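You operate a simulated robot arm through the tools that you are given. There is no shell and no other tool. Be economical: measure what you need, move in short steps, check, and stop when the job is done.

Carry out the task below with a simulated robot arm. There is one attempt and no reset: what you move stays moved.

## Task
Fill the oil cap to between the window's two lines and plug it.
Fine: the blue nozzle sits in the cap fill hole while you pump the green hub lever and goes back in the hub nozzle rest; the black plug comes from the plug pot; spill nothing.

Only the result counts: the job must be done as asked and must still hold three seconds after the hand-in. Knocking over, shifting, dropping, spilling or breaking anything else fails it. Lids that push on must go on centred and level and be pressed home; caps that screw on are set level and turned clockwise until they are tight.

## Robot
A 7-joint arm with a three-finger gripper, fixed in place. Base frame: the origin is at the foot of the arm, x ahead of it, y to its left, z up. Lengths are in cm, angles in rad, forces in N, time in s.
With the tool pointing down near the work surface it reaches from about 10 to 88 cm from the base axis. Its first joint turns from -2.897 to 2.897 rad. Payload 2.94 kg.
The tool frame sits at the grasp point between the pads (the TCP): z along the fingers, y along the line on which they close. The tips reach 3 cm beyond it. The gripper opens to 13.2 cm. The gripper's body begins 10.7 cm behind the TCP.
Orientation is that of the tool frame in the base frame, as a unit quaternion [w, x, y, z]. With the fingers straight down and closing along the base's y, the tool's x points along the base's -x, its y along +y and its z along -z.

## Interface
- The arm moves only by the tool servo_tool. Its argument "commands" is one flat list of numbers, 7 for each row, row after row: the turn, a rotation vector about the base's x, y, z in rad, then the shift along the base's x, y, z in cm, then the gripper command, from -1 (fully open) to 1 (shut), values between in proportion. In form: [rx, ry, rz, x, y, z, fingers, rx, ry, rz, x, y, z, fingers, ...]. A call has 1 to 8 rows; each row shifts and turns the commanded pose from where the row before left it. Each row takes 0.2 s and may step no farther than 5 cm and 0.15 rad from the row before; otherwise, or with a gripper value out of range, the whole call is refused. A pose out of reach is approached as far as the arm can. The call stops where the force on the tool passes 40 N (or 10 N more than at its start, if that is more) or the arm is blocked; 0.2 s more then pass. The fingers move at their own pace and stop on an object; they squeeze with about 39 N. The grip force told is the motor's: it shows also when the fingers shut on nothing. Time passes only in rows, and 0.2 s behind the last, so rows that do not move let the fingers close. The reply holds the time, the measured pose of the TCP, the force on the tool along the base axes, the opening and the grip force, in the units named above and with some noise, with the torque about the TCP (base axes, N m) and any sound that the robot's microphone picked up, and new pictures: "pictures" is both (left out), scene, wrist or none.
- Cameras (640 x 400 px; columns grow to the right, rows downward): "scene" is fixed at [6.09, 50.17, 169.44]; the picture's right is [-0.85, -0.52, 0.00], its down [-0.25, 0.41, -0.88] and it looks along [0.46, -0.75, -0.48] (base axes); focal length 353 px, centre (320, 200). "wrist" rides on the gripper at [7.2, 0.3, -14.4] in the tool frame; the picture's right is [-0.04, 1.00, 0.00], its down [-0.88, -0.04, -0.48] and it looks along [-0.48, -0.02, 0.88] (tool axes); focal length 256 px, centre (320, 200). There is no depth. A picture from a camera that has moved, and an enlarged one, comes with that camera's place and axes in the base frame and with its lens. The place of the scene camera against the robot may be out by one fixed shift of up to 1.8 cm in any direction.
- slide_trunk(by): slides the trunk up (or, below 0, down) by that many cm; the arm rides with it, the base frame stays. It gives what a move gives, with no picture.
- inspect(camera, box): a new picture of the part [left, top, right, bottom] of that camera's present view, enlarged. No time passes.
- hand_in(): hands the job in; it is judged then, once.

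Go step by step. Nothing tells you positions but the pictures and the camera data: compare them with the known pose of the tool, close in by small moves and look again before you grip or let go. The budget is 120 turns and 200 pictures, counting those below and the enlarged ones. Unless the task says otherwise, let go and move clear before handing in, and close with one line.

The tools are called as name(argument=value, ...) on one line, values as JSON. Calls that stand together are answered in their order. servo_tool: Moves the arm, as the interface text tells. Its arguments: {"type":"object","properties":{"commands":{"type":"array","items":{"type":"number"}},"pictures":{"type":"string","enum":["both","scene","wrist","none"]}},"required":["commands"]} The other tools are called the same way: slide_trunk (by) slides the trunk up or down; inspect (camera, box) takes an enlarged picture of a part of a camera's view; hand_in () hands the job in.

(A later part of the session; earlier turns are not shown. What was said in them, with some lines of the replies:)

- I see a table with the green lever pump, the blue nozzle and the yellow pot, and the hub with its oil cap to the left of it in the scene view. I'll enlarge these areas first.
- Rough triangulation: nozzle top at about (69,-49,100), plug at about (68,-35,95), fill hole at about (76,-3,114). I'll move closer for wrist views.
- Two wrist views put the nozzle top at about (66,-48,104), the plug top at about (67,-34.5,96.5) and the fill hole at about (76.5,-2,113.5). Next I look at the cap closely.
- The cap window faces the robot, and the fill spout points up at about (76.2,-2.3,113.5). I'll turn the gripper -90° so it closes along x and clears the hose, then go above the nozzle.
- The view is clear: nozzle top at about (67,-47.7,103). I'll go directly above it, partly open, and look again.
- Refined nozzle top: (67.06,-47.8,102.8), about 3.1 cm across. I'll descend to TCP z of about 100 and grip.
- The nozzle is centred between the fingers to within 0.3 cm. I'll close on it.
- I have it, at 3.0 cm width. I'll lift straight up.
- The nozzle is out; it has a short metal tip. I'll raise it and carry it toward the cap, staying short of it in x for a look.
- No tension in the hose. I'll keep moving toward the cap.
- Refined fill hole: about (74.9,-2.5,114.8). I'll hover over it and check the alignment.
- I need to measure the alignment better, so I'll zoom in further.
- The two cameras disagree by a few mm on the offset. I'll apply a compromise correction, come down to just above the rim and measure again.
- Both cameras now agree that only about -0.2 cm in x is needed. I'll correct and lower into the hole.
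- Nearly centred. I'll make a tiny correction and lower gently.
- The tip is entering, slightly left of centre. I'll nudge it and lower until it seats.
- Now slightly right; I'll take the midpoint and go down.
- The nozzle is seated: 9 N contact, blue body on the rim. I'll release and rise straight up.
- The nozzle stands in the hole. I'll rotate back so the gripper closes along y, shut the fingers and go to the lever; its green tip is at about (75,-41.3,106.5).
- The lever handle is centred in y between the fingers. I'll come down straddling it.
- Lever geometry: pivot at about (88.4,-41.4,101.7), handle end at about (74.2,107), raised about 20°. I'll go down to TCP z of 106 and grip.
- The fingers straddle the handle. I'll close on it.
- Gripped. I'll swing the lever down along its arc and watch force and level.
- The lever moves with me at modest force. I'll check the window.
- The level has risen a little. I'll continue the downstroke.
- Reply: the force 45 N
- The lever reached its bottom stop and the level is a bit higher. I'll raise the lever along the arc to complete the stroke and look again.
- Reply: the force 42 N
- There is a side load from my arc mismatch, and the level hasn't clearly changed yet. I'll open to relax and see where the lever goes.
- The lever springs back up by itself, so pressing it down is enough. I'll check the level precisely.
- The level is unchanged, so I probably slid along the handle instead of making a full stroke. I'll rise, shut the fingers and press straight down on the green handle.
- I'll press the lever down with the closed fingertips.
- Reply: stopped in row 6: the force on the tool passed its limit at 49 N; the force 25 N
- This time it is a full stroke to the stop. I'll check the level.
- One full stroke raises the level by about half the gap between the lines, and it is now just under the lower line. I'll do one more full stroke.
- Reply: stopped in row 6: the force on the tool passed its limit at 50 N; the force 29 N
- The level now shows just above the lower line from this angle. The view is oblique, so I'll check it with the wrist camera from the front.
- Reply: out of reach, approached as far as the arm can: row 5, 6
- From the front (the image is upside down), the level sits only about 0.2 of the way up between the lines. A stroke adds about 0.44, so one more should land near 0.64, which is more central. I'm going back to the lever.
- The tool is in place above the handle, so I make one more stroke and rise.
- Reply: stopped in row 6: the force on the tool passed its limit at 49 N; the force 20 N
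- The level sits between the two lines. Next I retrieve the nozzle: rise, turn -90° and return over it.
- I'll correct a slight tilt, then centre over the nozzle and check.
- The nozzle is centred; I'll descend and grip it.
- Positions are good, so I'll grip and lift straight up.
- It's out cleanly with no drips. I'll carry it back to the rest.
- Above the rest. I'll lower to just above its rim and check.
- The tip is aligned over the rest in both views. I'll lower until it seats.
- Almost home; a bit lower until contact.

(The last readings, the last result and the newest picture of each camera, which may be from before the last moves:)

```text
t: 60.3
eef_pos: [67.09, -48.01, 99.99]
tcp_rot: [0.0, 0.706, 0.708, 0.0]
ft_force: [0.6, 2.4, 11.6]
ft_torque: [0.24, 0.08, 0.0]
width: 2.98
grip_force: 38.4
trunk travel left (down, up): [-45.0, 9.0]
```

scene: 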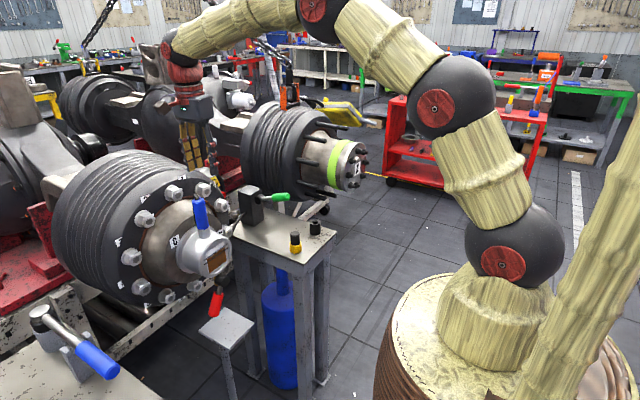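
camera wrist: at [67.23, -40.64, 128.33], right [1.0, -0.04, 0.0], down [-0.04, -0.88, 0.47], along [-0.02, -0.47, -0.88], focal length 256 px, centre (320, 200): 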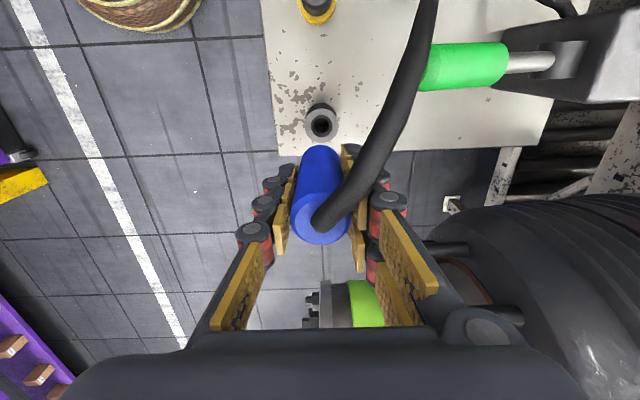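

Seated with 11 N contact, so I'll release and rise.

servo_tool(commands=[0, 0, 0, 0, 0, 0.1, 0.1, 0, 0, 0, 0, 0, 0, 0.1, 0, 0, 0, 0, 0, 0, 0.1, 0, 0, 0, 0, 0, 2, 0.1, 0, 0, 0, 0, 0, 4, 0.1, 0, 0, 0, 0, 0, 4, 0.1, 0, 0, 0, 0, 3, 2, 0.1, 0, 0, 0, 0, 4, 0, 0.1], pictures="wrist")

inspect(camera="scene", box=[270, 180, 350, 260])

inspect(camera="wrist", box=[260, 0, 420, 130])

```text
t: 62.1
eef_pos: [67.21, -40.87, 111.98]
tcp_rot: [-0.001, 0.707, 0.707, -0.001]
ft_force: [1.0, -0.1, 0.8]
ft_torque: [-0.03, 0.02, 0.03]
width: 5.94
grip_force: 0.0
trunk travel left (down, up): [-45.0, 9.0]
camera wrist: at [67.56, -33.66, 126.33], right [1.0, -0.04, 0.0], down [-0.04, -0.88, 0.48], along [-0.02, -0.47, -0.88], focal length 256 px, centre (320, 200)
```

wrist: 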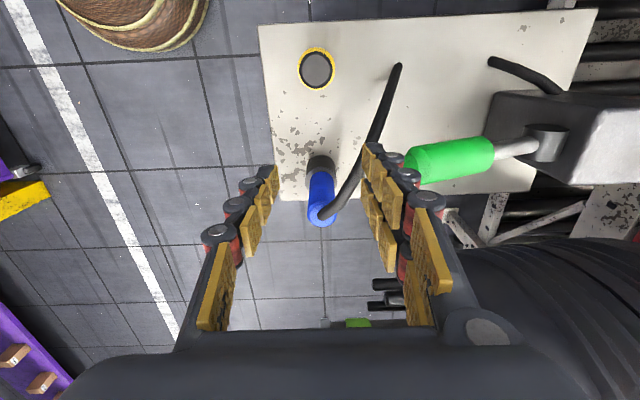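

```text
5.00 times, centred on (310, 220) of scene
camera zoom: at [6.09, 50.17, 169.44], right [-0.85, -0.52, 0.0], down [-0.25, 0.41, -0.88], along [0.46, -0.75, -0.48], focal length 1765 px, centre (370, 100)
```

zoom: 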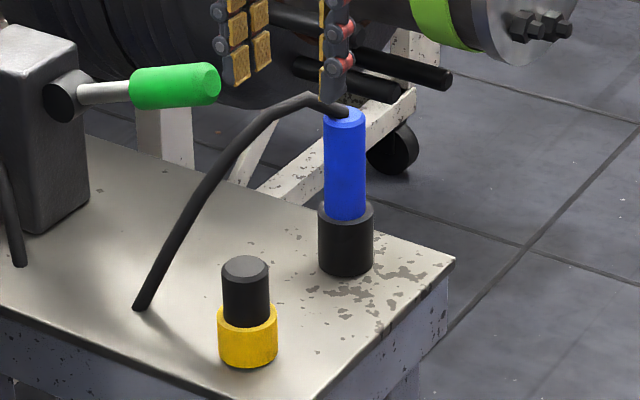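

```text
3.08 times, centred on (340, 65) of wrist
camera zoom: at [67.56, -33.66, 126.33], right [1.0, -0.04, 0.0], down [-0.04, -0.88, 0.48], along [-0.02, -0.47, -0.88], focal length 788 px, centre (258, 615)
```

zoom: 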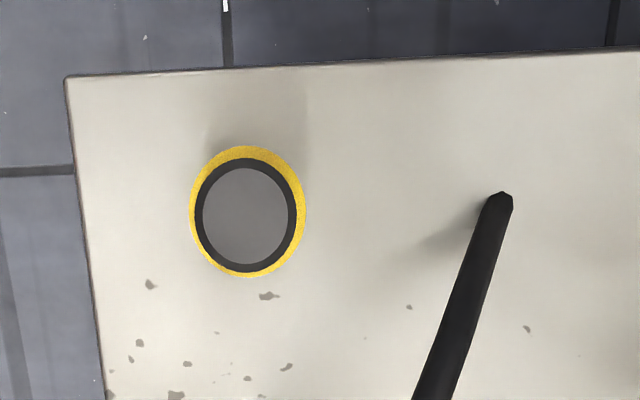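

The nozzle is back in its rest. Next is the plug at about (67.2,-34.4), top z of about 96.5. I'll rotate to close along y, for hub clearance, and hover over it.

servo_tool(commands=[0, 0, 0.1428, 0, 0.9, 0, 0.1, 0, 0, 0.1428, 0, 0.9, 0, 0.1, 0, 0, 0.1428, 0, 0.9, 0, 0.1, 0, 0, 0.1428, 0, 0.9, 0, 0.1, 0, 0, 0.1428, 0, 0.9, 0, 0.1, 0, 0, 0.1428, 0, 0.9, 0, 0.1, 0, 0, 0.1428, 0, 0.9, 0, 0.1], pictures="none")

servo_tool(commands=[0, 0, 0.1428, 0, 0.2, 0, 0.1, 0, 0, 0.1428, 0, 0, -1, 0.1, 0, 0, 0.1428, 0, 0, -2, 0.1, 0, 0, 0.1428, 0, 0, -2, 0.1, 0, 0, 0, 0, 0, 0, 0.1], pictures="wrist")

inspect(camera="wrist", box=[270, 130, 370, 230])

```text
t: 63.7
eef_pos: [67.02, -34.81, 111.99]
tcp_rot: [-0.001, 0.28, 0.96, -0.001]
ft_force: [-0.7, 0.4, -0.3]
ft_torque: [-0.01, -0.02, -0.01]
width: 5.95
grip_force: 0.0
trunk travel left (down, up): [-45.0, 9.0]
```

```text
t: 64.9
eef_pos: [66.92, -34.52, 106.86]
tcp_rot: [-0.001, -0.001, 1.0, -0.001]
ft_force: [-1.1, -0.4, -0.4]
ft_torque: [0.01, -0.01, 0.03]
width: 5.93
grip_force: 0.1
trunk travel left (down, up): [-45.0, 9.0]
camera wrist: at [59.76, -34.18, 121.16], right [0.04, 1.0, 0.0], down [0.88, -0.04, 0.47], along [0.47, -0.02, -0.88], focal length 256 px, centre (320, 200)
```

wrist: 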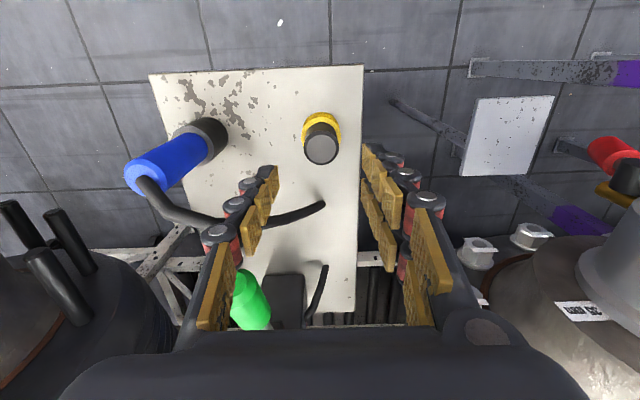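

```text
4.00 times, centred on (320, 180) of wrist
camera zoom: at [59.76, -34.18, 121.16], right [0.04, 1.0, 0.0], down [0.88, -0.04, 0.47], along [0.47, -0.02, -0.88], focal length 1024 px, centre (320, 280)
```

zoom: 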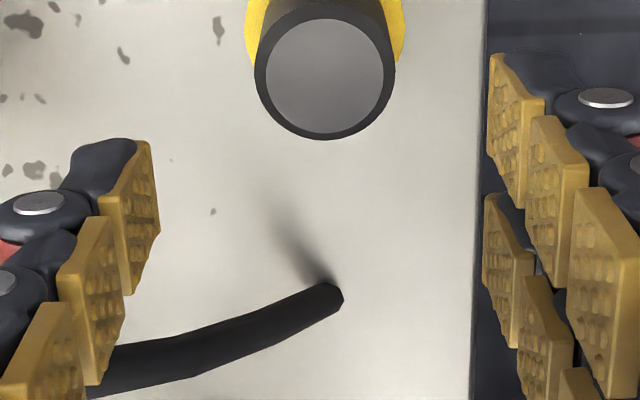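

Plug top: about (67.2,-34.4,97.2). I'll descend, check and close.

servo_tool(commands=[0, 0, 0, 0.27, 0.13, -3.5, 0.1, 0, 0, 0, 0, 0, -3.5, 0.1, 0, 0, 0, 0, 0, -3.2, 0.1, 0, 0, 0, 0, 0, 0, 0.1], pictures="wrist")

inspect(camera="scene", box=[270, 190, 330, 260])

```text
t: 65.9
eef_pos: [67.2, -34.62, 96.82]
tcp_rot: [-0.001, 0.0, 1.0, 0.0]
ft_force: [-0.6, -1.4, -1.4]
ft_torque: [-0.03, 0.0, 0.01]
width: 5.93
grip_force: 0.0
trunk travel left (down, up): [-45.0, 9.0]
camera wrist: at [59.99, -34.16, 111.15], right [0.04, 1.0, 0.0], down [0.88, -0.04, 0.47], along [0.47, -0.02, -0.88], focal length 256 px, centre (320, 200)
```

wrist: 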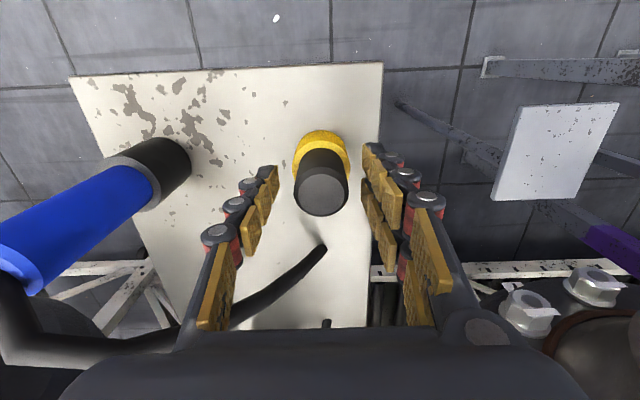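

```text
5.71 times, centred on (300, 225) of scene
camera zoom: at [6.09, 50.17, 169.44], right [-0.85, -0.52, 0.0], down [-0.25, 0.41, -0.88], along [0.46, -0.75, -0.48], focal length 2017 px, centre (434, 57)
```

zoom: 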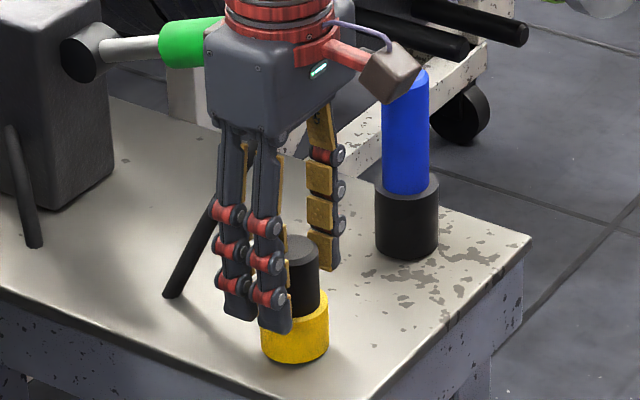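

The tips are about 1 cm above the pot rim and straddle the plug. I'll close.

servo_tool(commands=[0, 0, 0, 0.05, 0.1, -0.3, 0.1, 0, 0, 0, 0, 0, 0, 1, 0, 0, 0, 0, 0, 0, 1, 0, 0, 0, 0, 0, 0, 1, 0, 0, 0, 0, 0, 0, 1, 0, 0, 0, 0, 0, 0, 1], pictures="wrist")

```text
t: 67.3
eef_pos: [67.27, -34.45, 96.44]
tcp_rot: [-0.001, 0.001, 1.0, -0.001]
ft_force: [0.8, 0.1, 0.6]
ft_torque: [0.0, -0.02, -0.01]
width: 3.19
grip_force: 38.8
trunk travel left (down, up): [-45.0, 9.0]
camera wrist: at [60.08, -34.08, 110.71], right [0.04, 1.0, 0.0], down [0.88, -0.04, 0.47], along [0.47, -0.02, -0.88], focal length 256 px, centre (320, 200)
```

wrist: 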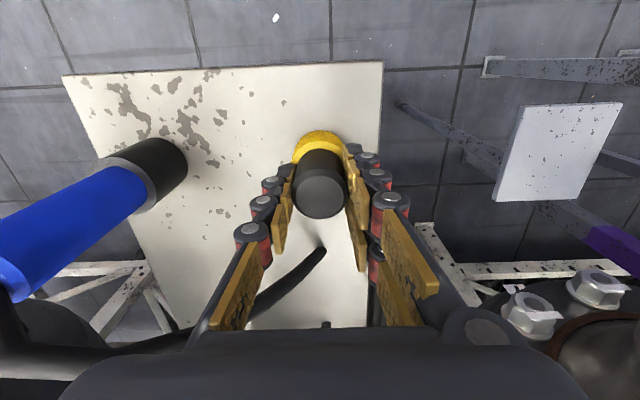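

Plug gripped at 3.2 cm width. I'll lift straight up.

servo_tool(commands=[0, 0, 0, 0, 0, 1, 1, 0, 0, 0, 0, 0, 1.5, 1, 0, 0, 0, 0, 0, 3, 1, 0, 0, 0, 0, 0, 4, 1, 0, 0, 0, 0, 0, 4, 1], pictures="wrist")

inspect(camera="scene", box=[260, 150, 340, 260])

```text
t: 68.5
eef_pos: [67.45, -34.04, 110.17]
tcp_rot: [-0.002, -0.001, 1.0, -0.001]
ft_force: [-0.9, 0.9, -1.8]
ft_torque: [-0.05, -0.04, 0.0]
width: 3.17
grip_force: 39.7
trunk travel left (down, up): [-45.0, 9.0]
camera wrist: at [60.28, -33.73, 124.42], right [0.04, 1.0, 0.0], down [0.88, -0.04, 0.47], along [0.47, -0.02, -0.88], focal length 256 px, centre (320, 200)
```

wrist: 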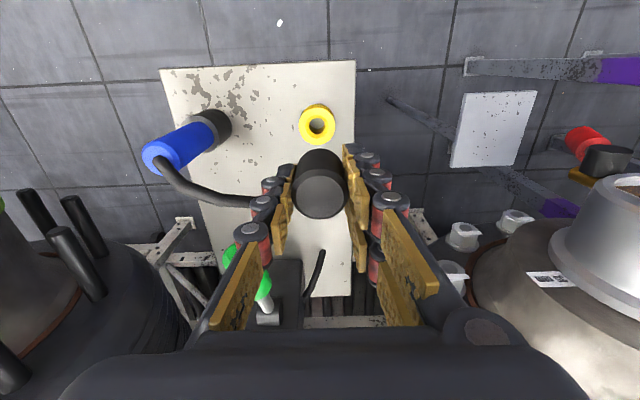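

```text
3.64 times, centred on (300, 205) of scene
camera zoom: at [6.09, 50.17, 169.44], right [-0.85, -0.52, 0.0], down [-0.25, 0.41, -0.88], along [0.46, -0.75, -0.48], focal length 1284 px, centre (393, 182)
```

zoom: 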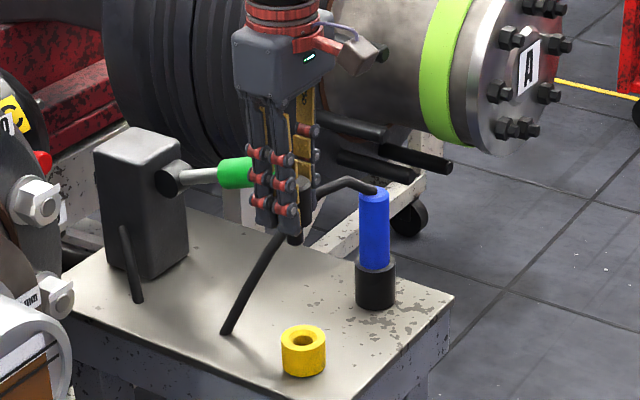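

The plug is out. I'll carry it to above the fill hole at (75.1,-3.0).

servo_tool(commands=[0, 0, 0, 0, 0, 4.5, 1, 0, 0, 0, 0, 1, 4.5, 1, 0, 0, 0, 0, 4, 3.5, 1, 0, 0, 0, 0, 4.5, 1, 1, 0, 0, 0, 0, 4.5, 0, 1, 0, 0, 0, 0, 4.5, 0, 1, 0, 0, 0, 0, 4.5, 0, 1, 0, 0, 0, 1, 4.3, 0, 1], pictures="none")

servo_tool(commands=[0, 0, 0, 2.5, 2.5, 0, 1, 0, 0, 0, 2.5, 1.2, 0, 1, 0, 0, 0, 1.7, 0, 0, 1, 0, 0, 0, 0, 0, -2.5, 1, 0, 0, 0, 0, 0, 0, 1], pictures="wrist")

inspect(camera="scene", box=[180, 190, 228, 250])

```text
refused: row 3 steps farther than a row can; nothing moved
```

```text
t: 69.7
eef_pos: [74.08, -30.61, 107.51]
tcp_rot: [-0.001, 0.0, 1.0, -0.001]
ft_force: [-0.1, -0.7, 0.4]
ft_torque: [0.01, -0.01, -0.02]
width: 3.14
grip_force: 39.2
trunk travel left (down, up): [-45.0, 9.0]
camera wrist: at [66.97, -30.23, 121.84], right [0.04, 1.0, 0.0], down [0.88, -0.04, 0.47], along [0.47, -0.02, -0.88], focal length 256 px, centre (320, 200)
```

wrist: 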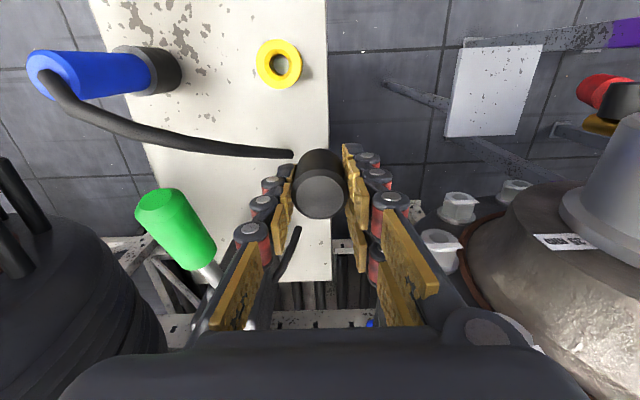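

```text
6.67 times, centred on (204, 220) of scene
camera zoom: at [6.09, 50.17, 169.44], right [-0.85, -0.52, 0.0], down [-0.25, 0.41, -0.88], along [0.46, -0.75, -0.48], focal length 2353 px, centre (1093, 67)
```

zoom: 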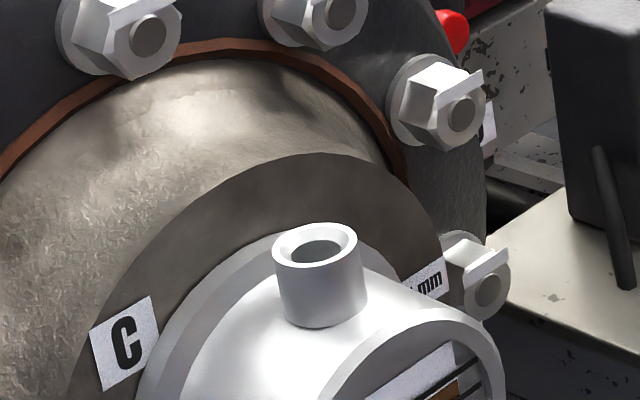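

My first move was refused (row too long) while the second ran; force stayed near zero, so nothing was touched. I'll rise straight up first.

servo_tool(commands=[0, 0, 0, -1, 0, 4.5, 1, 0, 0, 0, -1, 0, 4.5, 1, 0, 0, 0, -1, 0, 4.5, 1, 0, 0, 0, -1, 0, 4.5, 1, 0, 0, 0, -1, 4.5, 0, 1, 0, 0, 0, 0, 4.5, 0, 1, 0, 0, 0, 0, 4.5, 0, 1, 0, 0, 0, 0, 4.5, 0, 1], pictures="none")

```text
t: 71.5
eef_pos: [68.92, -12.45, 125.53]
tcp_rot: [-0.001, 0.0, 1.0, -0.002]
ft_force: [-0.8, 0.8, 0.0]
ft_torque: [-0.01, -0.02, 0.02]
width: 3.17
grip_force: 39.0
trunk travel left (down, up): [-45.0, 9.0]
```

servo_tool(commands=[0, 0, 0, 1.2, 4.2, 0, 1, 0, 0, 0, 2, 4, 0, 1, 0, 0, 0, 2.9, 1.2, 0, 1, 0, 0, 0, 0, 0, -2, 1, 0, 0, 0, 0, 0, 0, 1], pictures="wrist")

inspect(camera="scene", box=[180, 190, 228, 250])

inspect(camera="wrist", box=[260, 100, 380, 200])

```text
t: 72.7
eef_pos: [75.01, -3.23, 123.36]
tcp_rot: [-0.001, 0.0, 1.0, -0.001]
ft_force: [0.3, 0.5, 0.1]
ft_torque: [-0.01, -0.06, -0.03]
width: 3.19
grip_force: 38.9
trunk travel left (down, up): [-45.0, 9.0]
camera wrist: at [67.95, -2.86, 137.63], right [0.04, 1.0, 0.0], down [0.88, -0.04, 0.47], along [0.47, -0.02, -0.88], focal length 256 px, centre (320, 200)
```

wrist: 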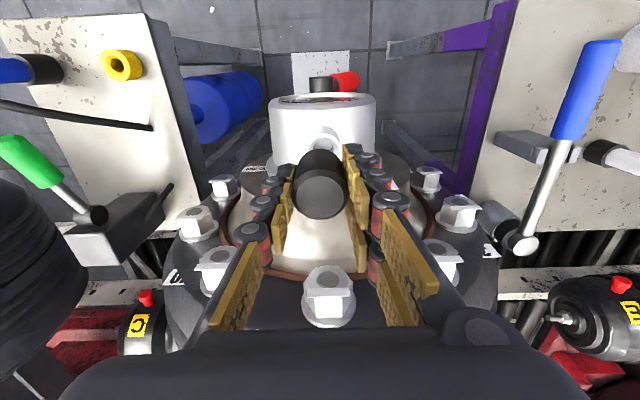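

```text
6.67 times, centred on (204, 220) of scene
camera zoom: at [6.09, 50.17, 169.44], right [-0.85, -0.52, 0.0], down [-0.25, 0.41, -0.88], along [0.46, -0.75, -0.48], focal length 2353 px, centre (1093, 67)
```

zoom: 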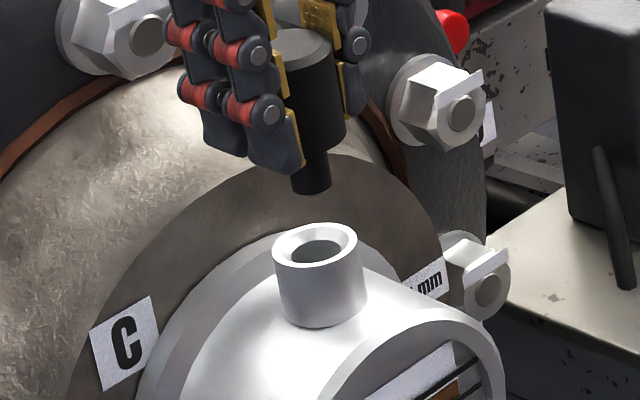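

```text
4.00 times, centred on (320, 150) of wrist
camera zoom: at [67.95, -2.86, 137.63], right [0.04, 1.0, 0.0], down [0.88, -0.04, 0.47], along [0.47, -0.02, -0.88], focal length 1024 px, centre (320, 400)
```

zoom: 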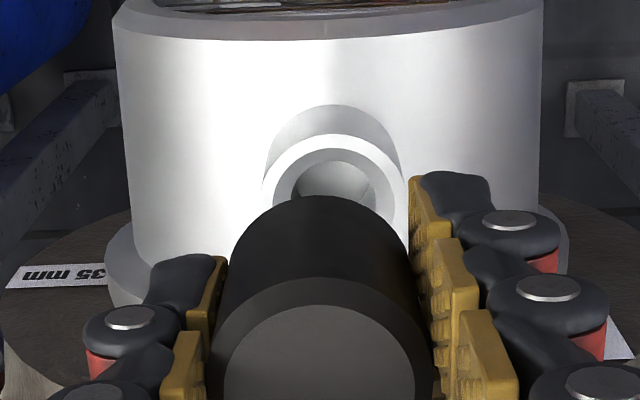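

Both views say shift about +0.17 in x and +0.27 in y. I'll adjust, come down closer and check.

servo_tool(commands=[0, 0, 0, 0.17, 0.27, 0, 1, 0, 0, 0, 0, 0, -1.1, 1, 0, 0, 0, 0, 0, -1, 1, 0, 0, 0, 0, 0, 0, 1], pictures="none")

inspect(camera="scene", box=[188, 205, 220, 245])

inspect(camera="wrist", box=[270, 100, 370, 170])

```text
t: 73.7
eef_pos: [75.3, -3.11, 121.54]
tcp_rot: [-0.001, 0.0, 1.0, -0.002]
ft_force: [0.2, -0.4, 0.2]
ft_torque: [-0.01, 0.01, 0.0]
width: 3.17
grip_force: 38.8
trunk travel left (down, up): [-45.0, 9.0]
```

```text
10.00 times, centred on (204, 225) of scene
camera zoom: at [6.09, 50.17, 169.44], right [-0.85, -0.52, 0.0], down [-0.25, 0.41, -0.88], along [0.46, -0.75, -0.48], focal length 3530 px, centre (1480, -50)
```

zoom: 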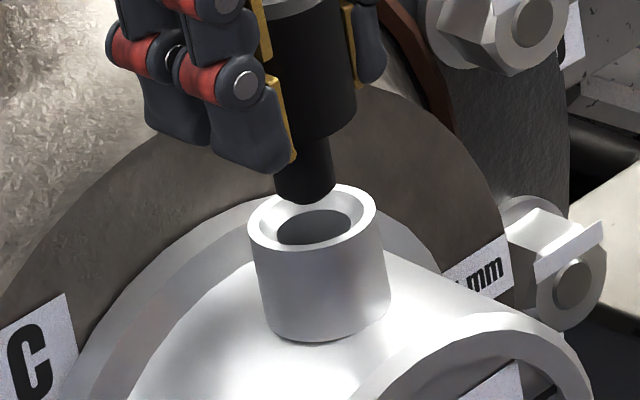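

```text
5.71 times, centred on (320, 135) of wrist
camera zoom: at [68.22, -2.66, 135.75], right [0.04, 1.0, 0.0], down [0.88, -0.04, 0.47], along [0.47, -0.02, -0.88], focal length 1463 px, centre (320, 571)
```

zoom: 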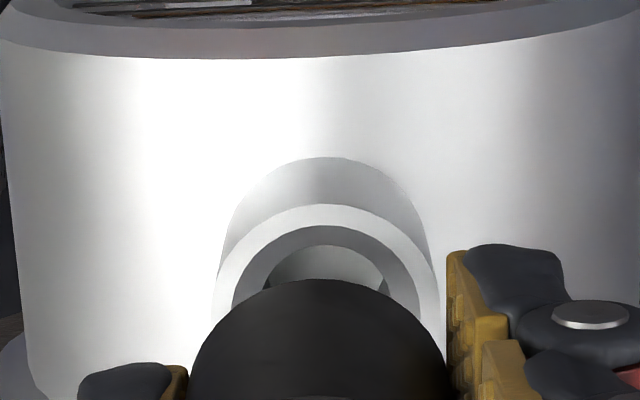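

Within about 1.5 mm. I'll fine-correct and start the insertion.

servo_tool(commands=[0, 0, 0, -0.11, 0.12, 0, 1, 0, 0, 0, 0, 0, -0.5, 1, 0, 0, 0, 0, 0, -0.5, 1, 0, 0, 0, 0, 0, 0, 1], pictures="none")

inspect(camera="scene", box=[188, 205, 220, 245])

inspect(camera="wrist", box=[270, 100, 370, 170])

```text
t: 74.7
eef_pos: [75.29, -2.8, 120.33]
tcp_rot: [-0.001, 0.001, 1.0, -0.002]
ft_force: [-0.2, -0.7, -1.2]
ft_torque: [-0.02, -0.03, -0.01]
width: 3.17
grip_force: 38.6
trunk travel left (down, up): [-45.0, 9.0]
```

```text
10.00 times, centred on (204, 225) of scene
camera zoom: at [6.09, 50.17, 169.44], right [-0.85, -0.52, 0.0], down [-0.25, 0.41, -0.88], along [0.46, -0.75, -0.48], focal length 3530 px, centre (1480, -50)
```

zoom: 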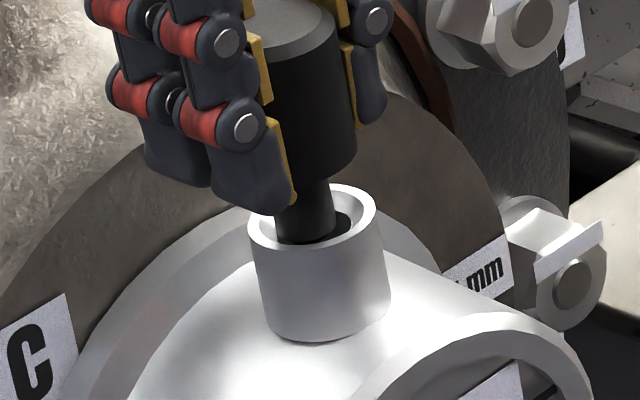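

```text
5.71 times, centred on (320, 135) of wrist
camera zoom: at [68.14, -2.35, 134.64], right [0.04, 1.0, 0.0], down [0.88, -0.04, 0.47], along [0.47, -0.02, -0.88], focal length 1463 px, centre (320, 571)
```

zoom: 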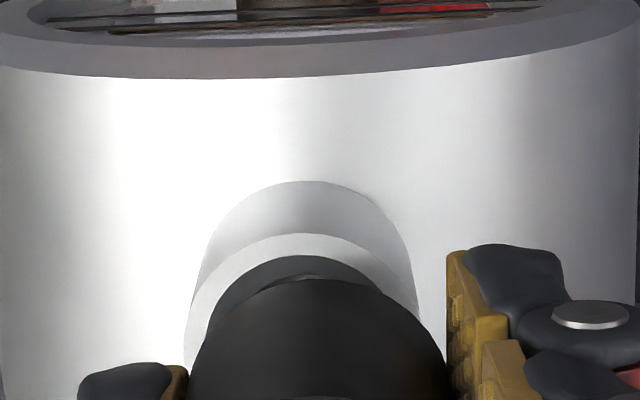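

It's partly in, sitting slightly to one side. I'll correct and check.

servo_tool(commands=[0, 0, 0, -0.08, -0.17, 0, 1, 0, 0, 0, 0, 0, -0.3, 1, 0, 0, 0, 0, 0, 0, 1], pictures="none")

inspect(camera="scene", box=[188, 205, 220, 245])

inspect(camera="wrist", box=[270, 100, 370, 170])

```text
t: 75.5
eef_pos: [75.25, -2.88, 119.94]
tcp_rot: [-0.001, 0.0, 1.0, -0.001]
ft_force: [-0.4, 0.8, -0.4]
ft_torque: [0.04, -0.01, -0.03]
width: 3.18
grip_force: 38.8
trunk travel left (down, up): [-45.0, 9.0]
```

```text
10.00 times, centred on (204, 225) of scene
camera zoom: at [6.09, 50.17, 169.44], right [-0.85, -0.52, 0.0], down [-0.25, 0.41, -0.88], along [0.46, -0.75, -0.48], focal length 3530 px, centre (1480, -50)
```

zoom: 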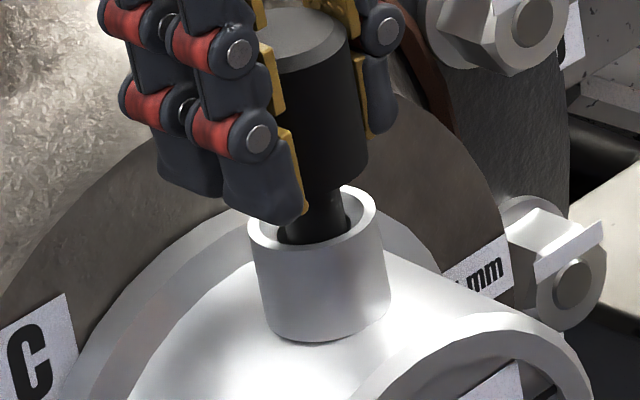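

```text
5.71 times, centred on (320, 135) of wrist
camera zoom: at [68.01, -2.56, 134.24], right [0.04, 1.0, 0.0], down [0.88, -0.04, 0.47], along [0.47, -0.02, -0.88], focal length 1463 px, centre (320, 571)
```

zoom: 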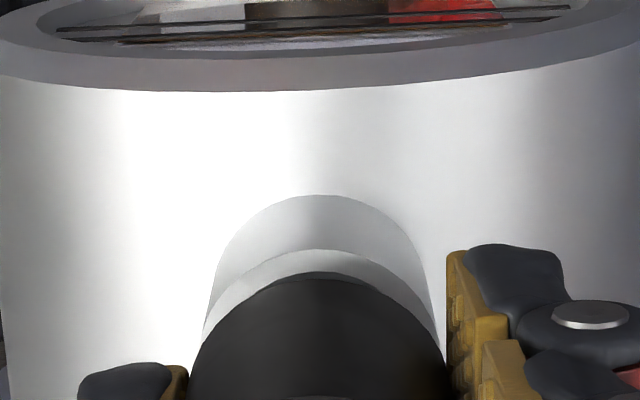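

Well centred now. I'll lower to the shoulder and press home.

servo_tool(commands=[0, 0, 0, 0.04, 0, -0.4, 1, 0, 0, 0, 0, 0, -0.4, 1, 0, 0, 0, 0, 0, -0.4, 1, 0, 0, 0, 0, 0, 0, 1], pictures="none")

inspect(camera="scene", box=[188, 205, 220, 245])

```text
t: 76.5
eef_pos: [75.05, -2.97, 118.79]
tcp_rot: [-0.001, 0.0, 1.0, -0.001]
ft_force: [0.4, -0.2, -1.2]
ft_torque: [-0.01, 0.02, 0.03]
width: 3.17
grip_force: 39.1
trunk travel left (down, up): [-45.0, 9.0]
```

```text
10.00 times, centred on (204, 225) of scene
camera zoom: at [6.09, 50.17, 169.44], right [-0.85, -0.52, 0.0], down [-0.25, 0.41, -0.88], along [0.46, -0.75, -0.48], focal length 3530 px, centre (1480, -50)
```

zoom: 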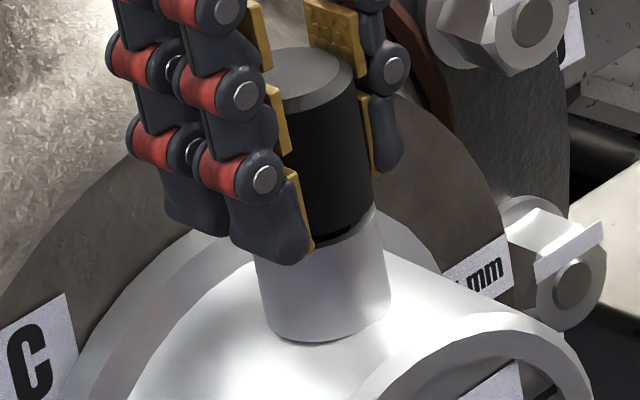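

Almost seated; I'll press further with force monitoring.

servo_tool(commands=[0, 0, 0, 0, 0, -0.3, 1, 0, 0, 0, 0, 0, -0.3, 1, 0, 0, 0, 0, 0, -0.3, 1, 0, 0, 0, 0, 0, -0.2, 1, 0, 0, 0, 0, 0, 0, 1], pictures="none")

inspect(camera="scene", box=[188, 205, 220, 245])

```text
t: 77.7
eef_pos: [75.28, -2.98, 118.03]
tcp_rot: [0.003, 0.0, 1.0, -0.001]
ft_force: [-4.8, 4.3, 34.2]
ft_torque: [0.24, 0.31, -0.04]
width: 3.2
grip_force: 39.1
trunk travel left (down, up): [-45.0, 9.0]
```

```text
10.00 times, centred on (204, 225) of scene
camera zoom: at [6.09, 50.17, 169.44], right [-0.85, -0.52, 0.0], down [-0.25, 0.41, -0.88], along [0.46, -0.75, -0.48], focal length 3530 px, centre (1480, -50)
```

zoom: 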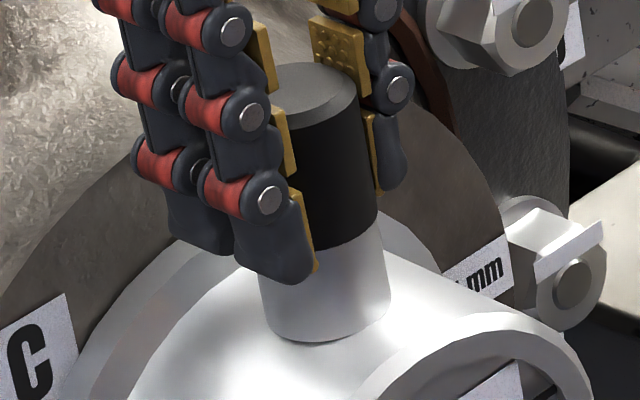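

The shoulder sits flush on the rim at 34 N. I'll release, rise and inspect.

servo_tool(commands=[0, 0, 0, 0, 0, 0.2, 0.1, 0, 0, 0, 0, 0, 0, 0.1, 0, 0, 0, 0, 0, 0, 0.1, 0, 0, 0, 0, 0, 2, 0.1, 0, 0, 0, 0, 0, 3, 0.1, 0, 0, 0, 0, 0, 3, 0.1, 0, 0, 0, 0, 0, 0, 1, 0, 0, 0, 0, 0, 0, 1], pictures="wrist")

inspect(camera="scene", box=[180, 200, 240, 285])

```text
t: 79.5
eef_pos: [75.1, -2.89, 125.87]
tcp_rot: [-0.001, 0.001, 1.0, -0.001]
ft_force: [-0.4, -0.8, -0.3]
ft_torque: [-0.03, 0.0, 0.0]
width: 1.76
grip_force: 1.8
trunk travel left (down, up): [-45.0, 9.0]
camera wrist: at [67.97, -2.5, 140.18], right [0.04, 1.0, 0.0], down [0.88, -0.04, 0.47], along [0.47, -0.02, -0.88], focal length 256 px, centre (320, 200)
```

wrist: 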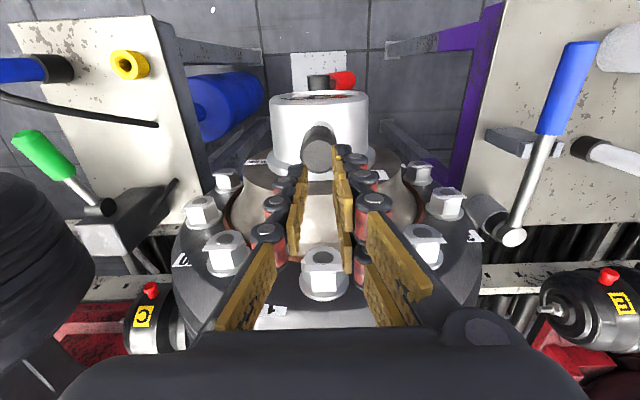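

```text
4.71 times, centred on (210, 242) of scene
camera zoom: at [6.09, 50.17, 169.44], right [-0.85, -0.52, 0.0], down [-0.25, 0.41, -0.88], along [0.46, -0.75, -0.48], focal length 1661 px, centre (838, 0)
```

zoom: 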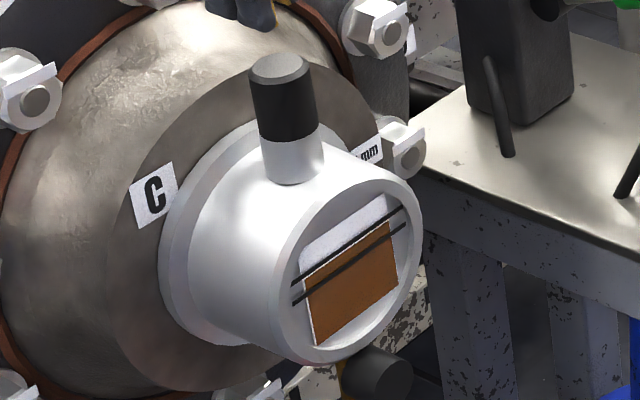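

The plug is level and flush. For certainty I'll press its top once with the closed fingertips.

servo_tool(commands=[0, 0, 0, 0, -0.05, -1, 1, 0, 0, 0, 0, 0, -1, 1, 0, 0, 0, 0, 0, -0.8, 1, 0, 0, 0, 0, 0, -0.6, 1, 0, 0, 0, 0, 0, -0.6, 1, 0, 0, 0, 0, 0, -0.4, 1, 0, 0, 0, 0, 0, -0.4, 1], pictures="none")

inspect(camera="scene", box=[188, 200, 228, 250])

```text
t: 81.1
eef_pos: [75.46, -2.95, 121.99]
tcp_rot: [0.006, -0.001, 1.0, -0.002]
ft_force: [-5.5, 0.6, 15.7]
ft_torque: [0.08, 0.2, 0.01]
width: 0.62
grip_force: 28.8
trunk travel left (down, up): [-45.0, 9.0]
stopped in row 7: the force on the tool passed its limit at 42 N (the readings are from after the stop); the commanded pose is now the measured one
```

```text
8.00 times, centred on (208, 225) of scene
camera zoom: at [6.09, 50.17, 169.44], right [-0.85, -0.52, 0.0], down [-0.25, 0.41, -0.88], along [0.46, -0.75, -0.48], focal length 2824 px, centre (1216, 0)
```

zoom: 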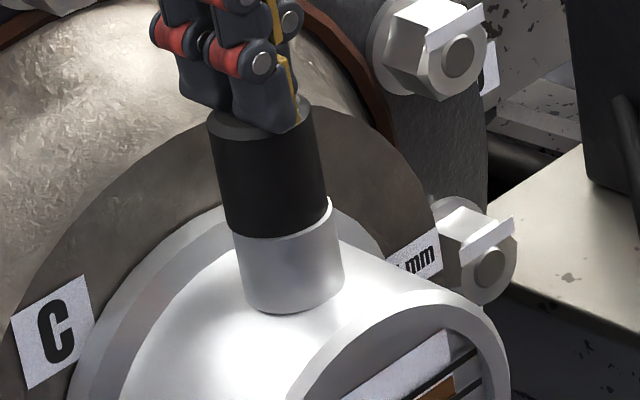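

Pressed to over 40 N with the plug home. I'll retract and do a final check.

servo_tool(commands=[0, 0, 0, 0, 0, 2, 1, 0, 0, 0, 0, 0, 4, 1, 0, 0, 0, -2, 0, 4, 1, 0, 0, 0, -4, 0, 2, 1, 0, 0, 0, -4, 0, 0, 1, 0, 0, 0, -4, 0, 0, 1], pictures="scene")

inspect(camera="scene", box=[180, 180, 340, 285])

inspect(camera="scene", box=[188, 205, 238, 285])

```text
t: 82.5
eef_pos: [61.32, -2.92, 133.8]
tcp_rot: [0.005, 0.0, 1.0, -0.001]
ft_force: [-0.4, 0.1, 0.4]
ft_torque: [0.02, -0.03, -0.01]
width: 0.0
grip_force: 29.0
trunk travel left (down, up): [-45.0, 9.0]
```

scene: 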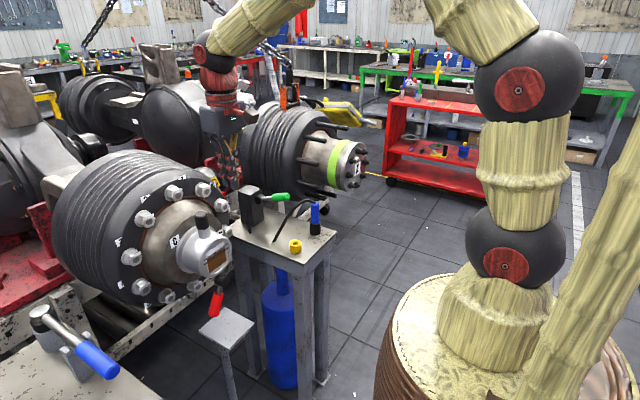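

```text
3.81 times, centred on (260, 232) of scene
camera zoom: at [6.09, 50.17, 169.44], right [-0.85, -0.52, 0.0], down [-0.25, 0.41, -0.88], along [0.46, -0.75, -0.48], focal length 1345 px, centre (549, 76)
```

zoom: 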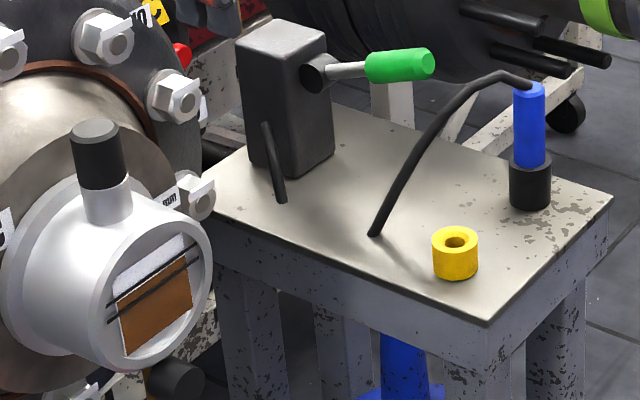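

```text
5.00 times, centred on (213, 245) of scene
camera zoom: at [6.09, 50.17, 169.44], right [-0.85, -0.52, 0.0], down [-0.25, 0.41, -0.88], along [0.46, -0.75, -0.48], focal length 1765 px, centre (855, -25)
```

zoom: 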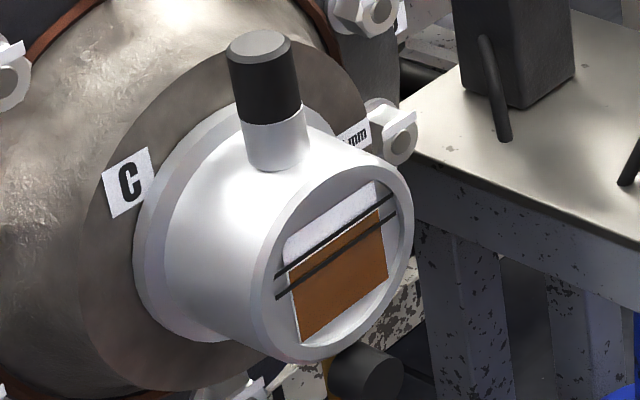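

The oil level is between the lines, the plug is home and level, the nozzle is in its rest, and the arm is clear. I'm handing in.

hand_in()

```text
The job is handed in.
```

The oil cap is filled to between the window's two lines, by my estimate about two-thirds of the way up. The black plug is pressed home and sits level, the blue nozzle is back in its rest, and I saw no spills. The job is handed in.
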